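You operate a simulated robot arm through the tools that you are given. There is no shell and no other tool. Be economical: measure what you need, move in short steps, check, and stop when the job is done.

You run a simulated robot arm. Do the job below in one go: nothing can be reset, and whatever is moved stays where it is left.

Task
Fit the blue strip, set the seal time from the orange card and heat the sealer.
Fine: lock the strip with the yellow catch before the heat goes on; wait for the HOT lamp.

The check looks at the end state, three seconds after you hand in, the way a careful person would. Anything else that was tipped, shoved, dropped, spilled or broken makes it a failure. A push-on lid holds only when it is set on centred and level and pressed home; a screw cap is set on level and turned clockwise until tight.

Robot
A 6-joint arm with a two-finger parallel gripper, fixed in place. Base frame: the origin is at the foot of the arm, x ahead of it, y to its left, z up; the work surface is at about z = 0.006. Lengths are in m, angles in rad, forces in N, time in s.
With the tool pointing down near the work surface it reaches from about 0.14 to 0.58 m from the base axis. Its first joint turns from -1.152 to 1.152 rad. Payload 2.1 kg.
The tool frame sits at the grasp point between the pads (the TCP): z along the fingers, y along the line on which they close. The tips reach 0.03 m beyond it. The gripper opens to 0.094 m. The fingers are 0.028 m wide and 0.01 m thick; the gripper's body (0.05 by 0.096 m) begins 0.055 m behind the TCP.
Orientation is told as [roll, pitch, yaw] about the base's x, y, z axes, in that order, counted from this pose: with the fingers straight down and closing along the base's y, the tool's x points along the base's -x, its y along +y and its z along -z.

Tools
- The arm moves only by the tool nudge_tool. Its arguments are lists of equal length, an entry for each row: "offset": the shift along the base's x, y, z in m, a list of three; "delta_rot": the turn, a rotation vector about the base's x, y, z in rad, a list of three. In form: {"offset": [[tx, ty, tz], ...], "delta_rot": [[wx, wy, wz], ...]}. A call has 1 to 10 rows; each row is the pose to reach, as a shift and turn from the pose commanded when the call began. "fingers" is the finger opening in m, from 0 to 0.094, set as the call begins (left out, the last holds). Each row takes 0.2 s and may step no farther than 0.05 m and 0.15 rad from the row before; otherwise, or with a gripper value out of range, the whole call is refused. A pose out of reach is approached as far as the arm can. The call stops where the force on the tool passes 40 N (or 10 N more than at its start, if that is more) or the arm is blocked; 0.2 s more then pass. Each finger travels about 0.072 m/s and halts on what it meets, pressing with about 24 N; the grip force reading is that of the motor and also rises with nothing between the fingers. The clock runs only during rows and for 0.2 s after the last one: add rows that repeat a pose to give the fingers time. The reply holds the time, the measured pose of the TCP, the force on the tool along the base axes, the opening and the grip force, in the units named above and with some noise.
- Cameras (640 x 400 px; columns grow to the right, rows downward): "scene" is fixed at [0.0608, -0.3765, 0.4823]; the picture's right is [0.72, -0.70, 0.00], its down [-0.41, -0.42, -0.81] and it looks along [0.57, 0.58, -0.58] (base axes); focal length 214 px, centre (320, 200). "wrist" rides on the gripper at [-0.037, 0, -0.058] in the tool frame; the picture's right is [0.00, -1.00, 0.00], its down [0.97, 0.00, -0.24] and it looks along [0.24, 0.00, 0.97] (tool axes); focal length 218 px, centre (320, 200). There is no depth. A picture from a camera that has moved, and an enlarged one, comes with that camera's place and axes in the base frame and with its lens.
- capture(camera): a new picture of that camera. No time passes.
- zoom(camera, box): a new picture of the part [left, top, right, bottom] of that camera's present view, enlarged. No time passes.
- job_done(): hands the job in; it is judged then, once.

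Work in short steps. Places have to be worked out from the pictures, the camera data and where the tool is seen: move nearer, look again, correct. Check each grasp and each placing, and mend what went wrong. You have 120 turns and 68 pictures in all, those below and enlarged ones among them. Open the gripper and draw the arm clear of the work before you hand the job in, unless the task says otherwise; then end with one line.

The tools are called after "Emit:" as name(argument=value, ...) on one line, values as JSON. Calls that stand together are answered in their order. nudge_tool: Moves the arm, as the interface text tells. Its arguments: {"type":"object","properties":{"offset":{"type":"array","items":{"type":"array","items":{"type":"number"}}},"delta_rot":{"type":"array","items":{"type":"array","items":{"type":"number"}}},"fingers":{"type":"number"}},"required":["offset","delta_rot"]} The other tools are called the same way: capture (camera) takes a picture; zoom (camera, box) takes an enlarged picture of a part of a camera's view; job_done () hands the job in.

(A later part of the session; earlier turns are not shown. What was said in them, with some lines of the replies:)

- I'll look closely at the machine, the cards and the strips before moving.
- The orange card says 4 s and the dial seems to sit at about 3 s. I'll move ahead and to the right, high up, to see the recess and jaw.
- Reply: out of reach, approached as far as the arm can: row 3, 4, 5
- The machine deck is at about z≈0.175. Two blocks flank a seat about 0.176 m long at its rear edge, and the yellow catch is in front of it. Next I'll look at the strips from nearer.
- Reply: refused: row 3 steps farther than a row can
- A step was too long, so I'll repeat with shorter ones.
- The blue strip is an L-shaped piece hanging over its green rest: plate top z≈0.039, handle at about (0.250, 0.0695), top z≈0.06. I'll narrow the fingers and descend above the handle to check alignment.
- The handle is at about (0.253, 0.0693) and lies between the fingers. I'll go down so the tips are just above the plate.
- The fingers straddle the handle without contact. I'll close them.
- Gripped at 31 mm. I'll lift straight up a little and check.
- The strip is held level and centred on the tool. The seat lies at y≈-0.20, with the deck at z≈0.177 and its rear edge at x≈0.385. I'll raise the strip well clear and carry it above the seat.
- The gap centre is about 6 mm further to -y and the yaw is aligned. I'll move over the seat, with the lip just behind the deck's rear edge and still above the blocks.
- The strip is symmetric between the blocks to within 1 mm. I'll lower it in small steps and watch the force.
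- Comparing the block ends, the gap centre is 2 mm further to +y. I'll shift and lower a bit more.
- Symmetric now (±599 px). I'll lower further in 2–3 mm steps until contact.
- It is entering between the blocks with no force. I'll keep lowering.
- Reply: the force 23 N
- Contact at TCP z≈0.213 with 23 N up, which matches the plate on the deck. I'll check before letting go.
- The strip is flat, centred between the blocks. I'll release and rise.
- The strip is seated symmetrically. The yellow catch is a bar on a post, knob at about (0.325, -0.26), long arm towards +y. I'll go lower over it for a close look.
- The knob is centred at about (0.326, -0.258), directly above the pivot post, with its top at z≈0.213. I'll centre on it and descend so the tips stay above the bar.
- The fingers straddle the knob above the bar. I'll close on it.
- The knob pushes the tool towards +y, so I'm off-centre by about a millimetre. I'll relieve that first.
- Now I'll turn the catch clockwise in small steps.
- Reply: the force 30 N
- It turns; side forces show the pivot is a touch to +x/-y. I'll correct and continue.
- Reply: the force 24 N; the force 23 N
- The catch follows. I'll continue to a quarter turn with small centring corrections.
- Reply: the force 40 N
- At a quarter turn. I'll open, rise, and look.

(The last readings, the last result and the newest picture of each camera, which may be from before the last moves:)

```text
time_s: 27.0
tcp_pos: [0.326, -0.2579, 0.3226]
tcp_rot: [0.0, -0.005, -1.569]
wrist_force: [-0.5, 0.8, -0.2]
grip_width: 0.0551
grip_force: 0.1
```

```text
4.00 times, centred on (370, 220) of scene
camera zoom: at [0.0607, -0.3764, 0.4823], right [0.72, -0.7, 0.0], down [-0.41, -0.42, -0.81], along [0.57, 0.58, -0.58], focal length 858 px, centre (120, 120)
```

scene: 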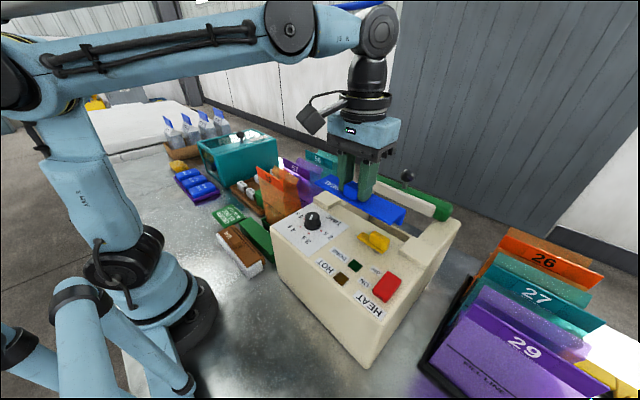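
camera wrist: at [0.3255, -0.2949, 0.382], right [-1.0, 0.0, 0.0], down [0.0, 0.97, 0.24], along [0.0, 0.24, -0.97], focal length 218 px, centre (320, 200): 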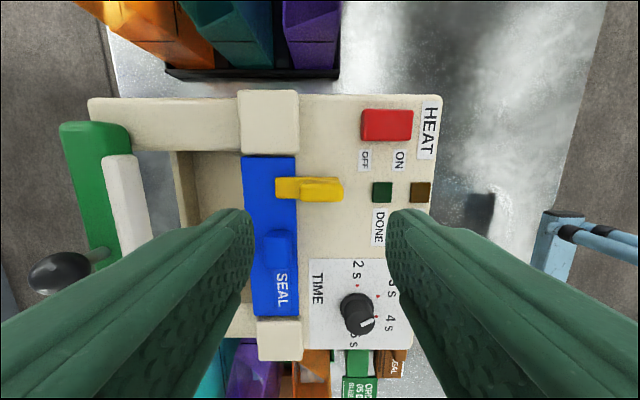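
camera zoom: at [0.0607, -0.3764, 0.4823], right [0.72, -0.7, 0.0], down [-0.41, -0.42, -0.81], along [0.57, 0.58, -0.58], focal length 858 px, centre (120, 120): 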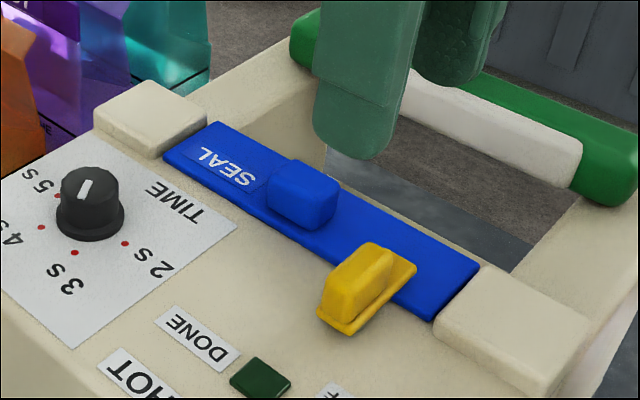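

The catch now lies across the strip. The dial points at 3 s and needs 60° clockwise to reach 4 s. I'll move over the dial and undo the tool's yaw.

Emit:
nudge_tool(offset=[[-0.004, 0.013, 0], [-0.008, 0.027, 0], [-0.012, 0.04, 0], [-0.016, 0.054, 0], [-0.02, 0.067, 0], [-0.024, 0.08, 0], [-0.028, 0.094, 0], [-0.032, 0.107, 0], [-0.036, 0.12, -0.01], [-0.04, 0.135, -0.02]], delta_rot=[[0, 0, 0.149], [0, 0, 0.298], [0, 0, 0.447], [0, 0, 0.596], [0, 0, 0.745], [0, 0, 0.894], [0, 0, 1.043], [0, 0, 1.192], [0, 0, 1.341], [0, 0, 1.49]])

Emit:
nudge_tool(offset=[[0, 0, 0], [0, 0, 0]], delta_rot=[[0, 0, 0.079], [0, 0, 0.079]])

Emit:
zoom(camera="wrist", box=[220, 110, 420, 235])

```text
time_s: 29.2
tcp_pos: [0.2852, -0.1235, 0.3006]
tcp_rot: [0.0, -0.004, -0.077]
wrist_force: [-0.2, -1.0, 0.5]
grip_width: 0.0548
grip_force: 0.0
```

```text
time_s: 29.8
tcp_pos: [0.2838, -0.1224, 0.3019]
tcp_rot: [0.001, -0.003, 0.001]
wrist_force: [0.2, -0.1, -0.3]
grip_width: 0.0548
grip_force: 0.0
```

```text
3.20 times, centred on (320, 172) of wrist
camera zoom: at [0.3212, -0.1241, 0.3603], right [0.0, -1.0, 0.0], down [-0.97, 0.0, 0.24], along [-0.24, 0.0, -0.97], focal length 698 px, centre (320, 288)
```

zoom: 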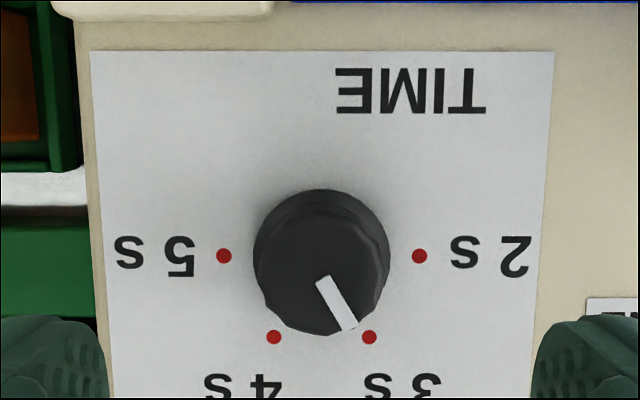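

Pointer is clearly at 3 s and the knob is centred under the tool (Ø≈36 mm). I'll descend around it.

Emit:
nudge_tool(offset=[[0.0005, 0, -0.03], [0.0005, 0, -0.06], [0.0005, 0, -0.08], [0.0005, 0, -0.085], [0.0005, 0, -0.085]], delta_rot=[[0, 0, 0], [0, 0, 0], [0, 0, 0], [0, 0, 0], [0, 0, 0]])

Emit:
zoom(camera="scene", box=[260, 180, 372, 250])

```text
time_s: 31.0
tcp_pos: [0.2836, -0.1238, 0.2186]
tcp_rot: [0.0, -0.003, -0.002]
wrist_force: [-0.4, 0.2, -0.2]
grip_width: 0.055
grip_force: 0.1
```

```text
5.71 times, centred on (316, 215) of scene
camera zoom: at [0.0608, -0.3765, 0.4823], right [0.72, -0.7, 0.0], down [-0.41, -0.42, -0.81], along [0.57, 0.58, -0.58], focal length 1226 px, centre (343, 114)
```

zoom: 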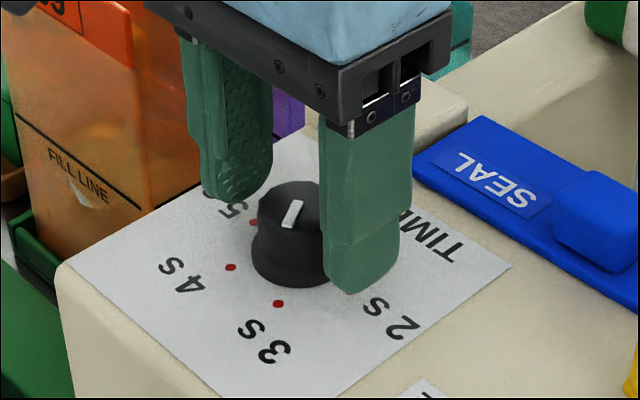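

Well placed. I'll close on the knob.

Emit:
nudge_tool(offset=[[0, 0, 0], [0, 0, 0], [0, 0, 0], [0, 0, 0]], delta_rot=[[0, 0, 0], [0, 0, 0], [0, 0, 0], [0, 0, 0]], fingers=0.0)

```text
time_s: 32.0
tcp_pos: [0.2841, -0.1244, 0.2172]
tcp_rot: [0.001, -0.003, -0.002]
wrist_force: [1.4, 2.7, -4.0]
grip_width: 0.0289
grip_force: 45.0
```

Good central grip (29 mm). I'll turn clockwise by 60°.

Emit:
nudge_tool(offset=[[0, 0, 0], [0, 0, 0], [0, 0, 0], [0, 0, 0], [0, 0, 0]], delta_rot=[[0, 0, -0.12], [0, 0, -0.24], [0, 0, -0.36], [0, 0, -0.48], [0, 0, -0.52]])

Emit:
nudge_tool(offset=[[0, 0, 0], [0, 0, 0], [0, 0, 0], [0, 0, 0], [0, 0, 0]], delta_rot=[[0, 0, -0.12], [0, 0, -0.24], [0, 0, -0.36], [0, 0, -0.48], [0, 0, -0.527]])

```text
time_s: 33.2
tcp_pos: [0.2834, -0.1242, 0.2194]
tcp_rot: [0.003, 0.001, -0.52]
wrist_force: [-12.0, 20.1, 16.4]
grip_width: 0.0291
grip_force: 44.9
```

```text
time_s: 34.1
tcp_pos: [0.285, -0.124, 0.218]
tcp_rot: [0.004, -0.003, -0.916]
wrist_force: [-1.5, 1.8, 4.7]
grip_width: 0.0292
grip_force: 45.0
stopped in row 4: the force on the tool passed its limit (the readings are from after the stop); the commanded pose is now the measured one
```

It stopped at 52° on a force spike, so 0.131 rad remain. I'll finish from the relieved pose.

Emit:
nudge_tool(offset=[[0, 0, 0], [0, 0, 0], [0, 0, 0]], delta_rot=[[0, 0, -0.06], [0, 0, -0.131], [0, 0, -0.131]])

```text
time_s: 34.9
tcp_pos: [0.2849, -0.123, 0.2164]
tcp_rot: [0.003, -0.002, -1.047]
wrist_force: [-1.5, -1.3, 3.2]
grip_width: 0.0291
grip_force: 44.9
```

I'll release, rise, and check the pointer.

Emit:
nudge_tool(offset=[[0, 0, 0], [0, 0, 0], [0, 0, 0.03], [0, 0, 0.06], [0, 0, 0.085], [0, 0, 0.085]], delta_rot=[[0, 0, 0], [0, 0, 0], [0, 0, 0], [0, 0, 0.1], [0, 0, 0.2], [0, 0, 0.3]], fingers=0.06)

Emit:
zoom(camera="wrist", box=[220, 110, 420, 235])

```text
time_s: 36.3
tcp_pos: [0.2836, -0.1242, 0.304]
tcp_rot: [0.002, -0.004, -0.745]
wrist_force: [-0.4, 0.0, 0.3]
grip_width: 0.06
grip_force: 0.0
```

```text
3.20 times, centred on (320, 172) of wrist
camera zoom: at [0.3107, -0.1488, 0.362], right [-0.68, -0.73, 0.0], down [-0.71, 0.66, 0.24], along [-0.17, 0.16, -0.97], focal length 698 px, centre (320, 288)
```

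zoom: 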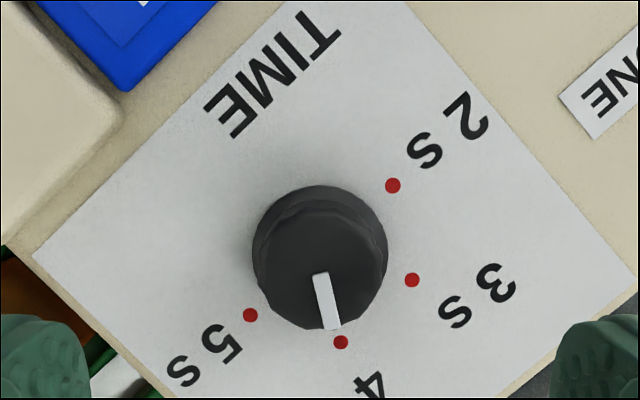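

The pointer is on 4 s. Now the HEAT switch at about (0.267, -0.31): I'll move above it with fingers closed and look.

Emit:
nudge_tool(offset=[[0, -0.03, 0], [-0.003, -0.06, 0], [-0.006, -0.09, 0], [-0.01, -0.12, 0], [-0.013, -0.15, 0], [-0.016, -0.175, 0], [-0.016, -0.175, 0]], delta_rot=[[0, 0, 0.12], [0, 0, 0.24], [0, 0, 0.36], [0, 0, 0.48], [0, 0, 0.6], [0, 0, 0.745], [0, 0, 0.745]], fingers=0.0)

Emit:
capture(camera="wrist")

Emit:
zoom(camera="scene", box=[330, 250, 426, 310])

```text
time_s: 37.9
tcp_pos: [0.2688, -0.3006, 0.2995]
tcp_rot: [0.003, -0.002, -0.002]
wrist_force: [-0.5, 0.7, 0.1]
grip_width: 0.0
grip_force: 24.2
```

```text
20 pictures are left
camera wrist: at [0.3054, -0.3008, 0.3588], right [0.0, -1.0, 0.0], down [-0.97, 0.0, 0.24], along [-0.24, 0.0, -0.97], focal length 218 px, centre (320, 200)
```

wrist: 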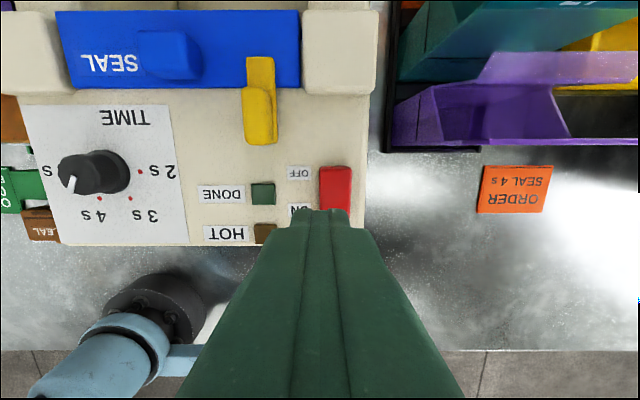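

```text
6.67 times, centred on (378, 280) of scene
camera zoom: at [0.0608, -0.3765, 0.4823], right [0.72, -0.7, 0.0], down [-0.41, -0.42, -0.81], along [0.57, 0.58, -0.58], focal length 1430 px, centre (-67, -333)
```

zoom: 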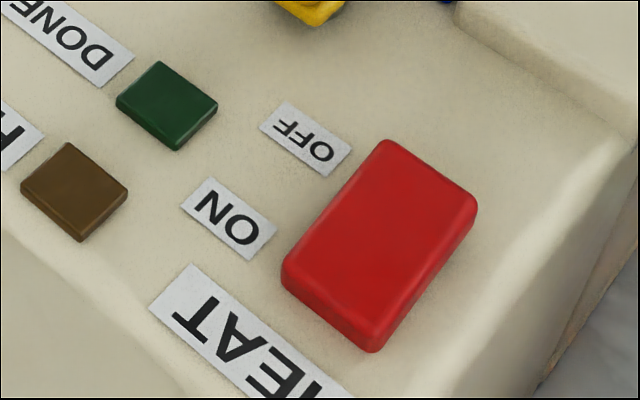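

The rocker's front (ON) end stands proud, so it is OFF. I'll press the front end at about (0.248, -0.313) with closed fingertips.

Emit:
nudge_tool(offset=[[-0.021, -0.0125, -0.03], [-0.021, -0.0125, -0.06], [-0.021, -0.0125, -0.073], [-0.021, -0.0125, -0.076], [-0.021, -0.0125, -0.079], [-0.021, -0.0125, -0.081]], delta_rot=[[0, 0, 0], [0, 0, 0], [0, 0, 0], [0, 0, 0], [0, 0, 0], [0, 0, 0]])

Emit:
zoom(camera="scene", box=[330, 240, 442, 310])

```text
time_s: 39.3
tcp_pos: [0.2472, -0.3102, 0.2215]
tcp_rot: [0.004, -0.004, -0.003]
wrist_force: [-0.1, 0.8, 0.0]
grip_width: 0.0001
grip_force: 24.4
```

```text
5.71 times, centred on (386, 275) of scene
camera zoom: at [0.0608, -0.3765, 0.4823], right [0.72, -0.7, 0.0], down [-0.41, -0.42, -0.81], along [0.57, 0.58, -0.58], focal length 1226 px, centre (-57, -229)
```

zoom: 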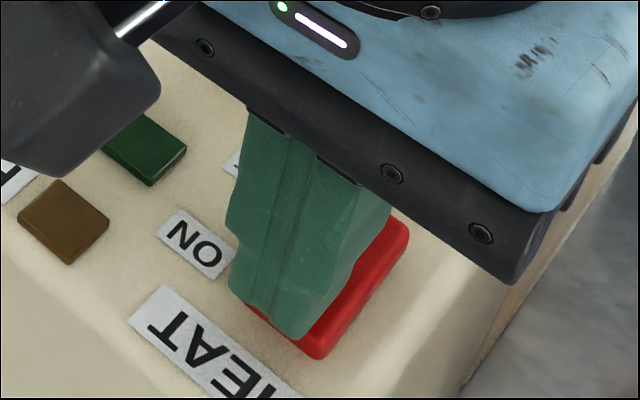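

The tips are just above the front end of the rocker. I'll press down slowly.

Emit:
nudge_tool(offset=[[0, -0.001, -0.002], [0, -0.001, -0.004], [0, -0.001, -0.006], [0, -0.001, -0.008], [0, -0.001, -0.009]], delta_rot=[[0, 0, 0], [0, 0, 0], [0, 0, 0], [0, 0, 0], [0, 0, 0]])

Emit:
zoom(camera="scene", box=[330, 240, 442, 310])

```text
time_s: 40.3
tcp_pos: [0.247, -0.3117, 0.2152]
tcp_rot: [0.005, -0.001, -0.003]
wrist_force: [-1.4, 0.0, 6.8]
grip_width: 0.0
grip_force: 23.8
stopped in row 4: the force on the tool passed its limit (the readings are from after the stop); the commanded pose is now the measured one
```

```text
5.71 times, centred on (386, 275) of scene
camera zoom: at [0.0607, -0.3764, 0.4823], right [0.72, -0.7, 0.0], down [-0.41, -0.42, -0.81], along [0.57, 0.58, -0.58], focal length 1226 px, centre (-57, -229)
```

zoom: 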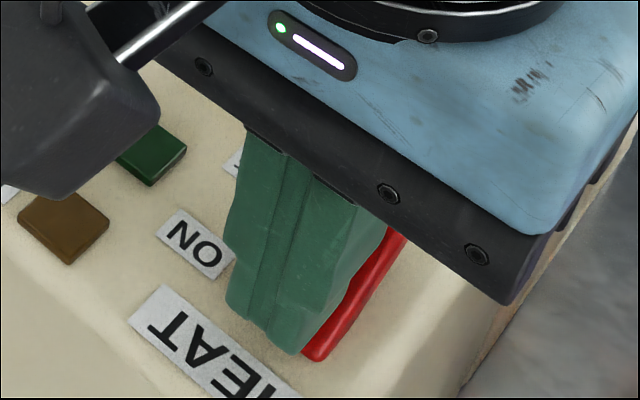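

A force spike at the end of travel. I'll rise and check the rocker and lamp.

Emit:
nudge_tool(offset=[[0, 0, 0.04], [0, 0, 0.08], [-0.03, 0.04, 0.1], [-0.05, 0.07, 0.1]], delta_rot=[[0, 0, 0], [0, 0, 0], [0, 0, 0], [0, 0, 0]])

Emit:
zoom(camera="scene", box=[300, 220, 428, 300])

```text
refused: row 3 steps farther than a row can; nothing moved
```

```text
5.00 times, centred on (364, 260) of scene
camera zoom: at [0.0607, -0.3764, 0.4823], right [0.72, -0.7, 0.0], down [-0.41, -0.42, -0.81], along [0.57, 0.58, -0.58], focal length 1072 px, centre (100, -100)
```

zoom: 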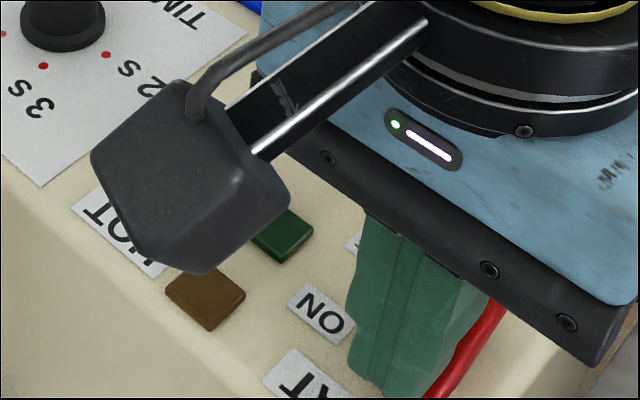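

A step was too long. I'll repeat the rise with legal steps.

Emit:
nudge_tool(offset=[[0, 0, 0.04], [0, 0, 0.08], [0, 0, 0.12], [-0.02, 0.03, 0.13], [-0.03, 0.06, 0.13], [-0.03, 0.08, 0.13]], delta_rot=[[0, 0, 0], [0, 0, 0], [0, 0, 0], [0, 0, 0], [0, 0, 0], [0, 0, 0]], fingers=0.06)

Emit:
zoom(camera="scene", box=[300, 220, 428, 300])

```text
time_s: 41.7
tcp_pos: [0.2171, -0.2316, 0.3484]
tcp_rot: [0.004, 0.001, -0.003]
wrist_force: [0.1, -0.3, 0.1]
grip_width: 0.06
grip_force: 0.0
```

```text
5.00 times, centred on (364, 260) of scene
camera zoom: at [0.0607, -0.3765, 0.4823], right [0.72, -0.7, 0.0], down [-0.41, -0.42, -0.81], along [0.57, 0.58, -0.58], focal length 1072 px, centre (100, -100)
```

zoom: 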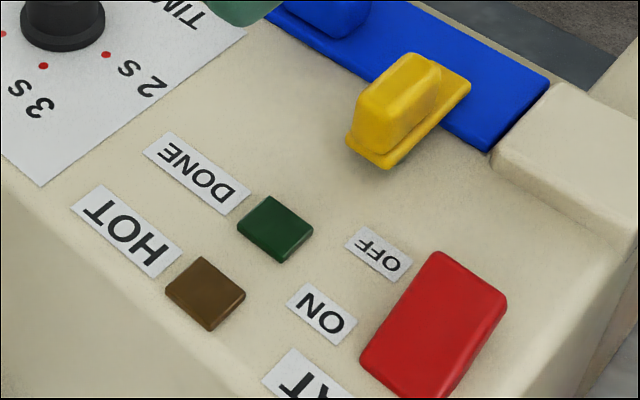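

The rocker now appears tilted to ON; the HOT lamp is still dark. I'll wait several seconds and look again.

Emit:
nudge_tool(offset=[[0, 0.02, 0], [0, 0.04, 0], [0, 0.04, 0], [0, 0.04, 0], [0, 0.04, 0], [0, 0.04, 0], [0, 0.04, 0], [0, 0.04, 0], [0, 0.04, 0], [0, 0.04, 0]], delta_rot=[[0, 0, 0], [0, 0, 0], [0, 0, 0], [0, 0, 0], [0, 0, 0], [0, 0, 0], [0, 0, 0], [0, 0, 0], [0, 0, 0], [0, 0, 0]])

Emit:
nudge_tool(offset=[[0, 0, 0], [0, 0, 0], [0, 0, 0], [0, 0, 0], [0, 0, 0], [0, 0, 0], [0, 0, 0], [0, 0, 0], [0, 0, 0], [0, 0, 0]], delta_rot=[[0, 0, 0], [0, 0, 0], [0, 0, 0], [0, 0, 0], [0, 0, 0], [0, 0, 0], [0, 0, 0], [0, 0, 0], [0, 0, 0], [0, 0, 0]])

Emit:
zoom(camera="scene", box=[310, 230, 438, 310])

```text
time_s: 43.9
tcp_pos: [0.2166, -0.1906, 0.3453]
tcp_rot: [0.005, 0.001, -0.003]
wrist_force: [0.5, 0.5, 0.1]
grip_width: 0.0597
grip_force: 0.1
```

```text
time_s: 46.1
tcp_pos: [0.218, -0.1914, 0.346]
tcp_rot: [0.006, -0.001, -0.004]
wrist_force: [-0.5, 0.0, -0.3]
grip_width: 0.0602
grip_force: 0.1
```

```text
5.00 times, centred on (374, 270) of scene
camera zoom: at [0.0608, -0.3765, 0.4823], right [0.72, -0.7, 0.0], down [-0.41, -0.42, -0.81], along [0.57, 0.58, -0.58], focal length 1072 px, centre (50, -150)
```

zoom: 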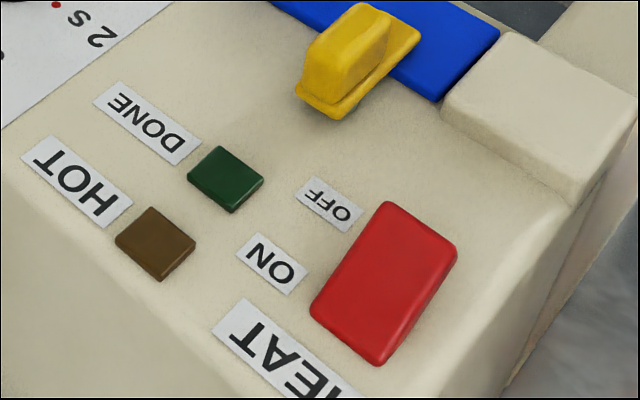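

The rocker has changed tilt but HOT is not lit yet; I'll wait longer.

Emit:
nudge_tool(offset=[[0, 0, 0], [0, 0, 0], [0, 0, 0], [0, 0, 0], [0, 0, 0], [0, 0, 0], [0, 0, 0], [0, 0, 0], [0, 0, 0], [0, 0, 0]], delta_rot=[[0, 0, 0], [0, 0, 0], [0, 0, 0], [0, 0, 0], [0, 0, 0], [0, 0, 0], [0, 0, 0], [0, 0, 0], [0, 0, 0], [0, 0, 0]])

Emit:
nudge_tool(offset=[[0, 0, 0], [0, 0, 0], [0, 0, 0], [0, 0, 0], [0, 0, 0], [0, 0, 0], [0, 0, 0], [0, 0, 0], [0, 0, 0], [0, 0, 0]], delta_rot=[[0, 0, 0], [0, 0, 0], [0, 0, 0], [0, 0, 0], [0, 0, 0], [0, 0, 0], [0, 0, 0], [0, 0, 0], [0, 0, 0], [0, 0, 0]])

Emit:
capture(camera="wrist")

```text
time_s: 48.3
tcp_pos: [0.217, -0.191, 0.346]
tcp_rot: [0.006, 0.0, -0.004]
wrist_force: [0.2, 0.3, 0.1]
grip_width: 0.0599
grip_force: 0.0
```

```text
time_s: 50.5
tcp_pos: [0.2176, -0.1912, 0.3464]
tcp_rot: [0.005, -0.001, -0.003]
wrist_force: [0.1, -0.1, -0.5]
grip_width: 0.06
grip_force: 0.1
```

```text
13 pictures are left
camera wrist: at [0.2543, -0.1923, 0.4047], right [0.0, -1.0, 0.0], down [-0.97, 0.0, 0.24], along [-0.24, 0.01, -0.97], focal length 218 px, centre (320, 200)
```

wrist: 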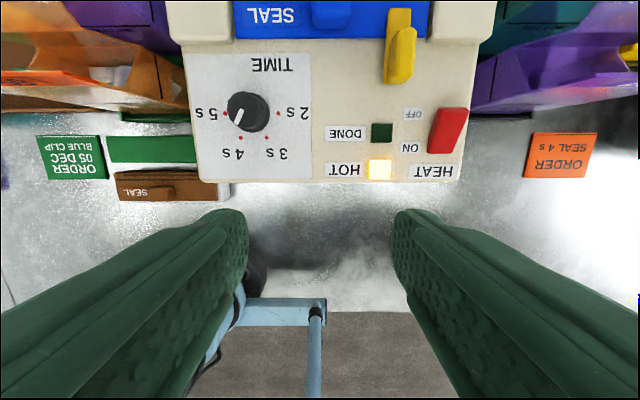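

HOT is lit. One last close check of the dial and the catch before handing in.

Emit:
zoom(camera="wrist", box=[185, 50, 345, 150])

Emit:
capture(camera="scene")

```text
4.00 times, centred on (265, 100) of wrist
camera zoom: at [0.2543, -0.1923, 0.4047], right [0.0, -1.0, 0.0], down [-0.97, 0.0, 0.24], along [-0.24, 0.01, -0.97], focal length 873 px, centre (540, 600)
```

zoom: 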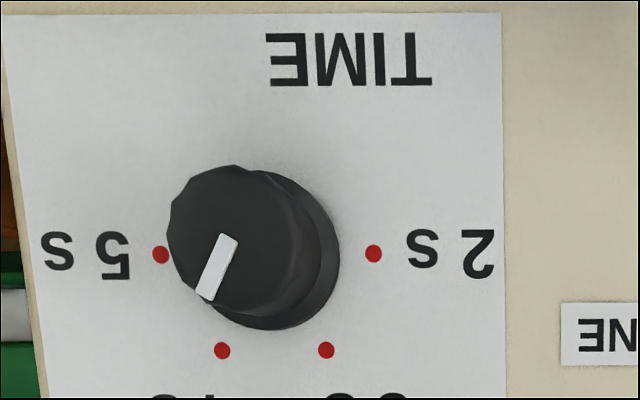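

```text
11 pictures are left
```

scene: 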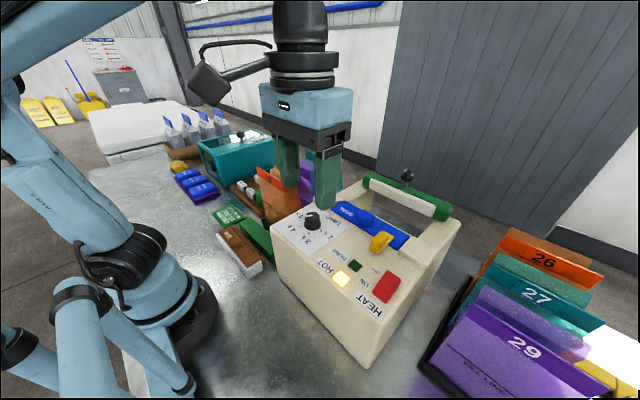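

Everything checks out: the strip is seated and locked, the dial is on 4 s, the switch is ON, HOT is lit, and the gripper is open and clear.

Emit:
job_done()

```text
The job is handed in.
```

The blue strip is fitted and was locked with the yellow catch before the heat went on; the seal time is set to 4 s from the orange card, the heat is on and the HOT lamp is lit.
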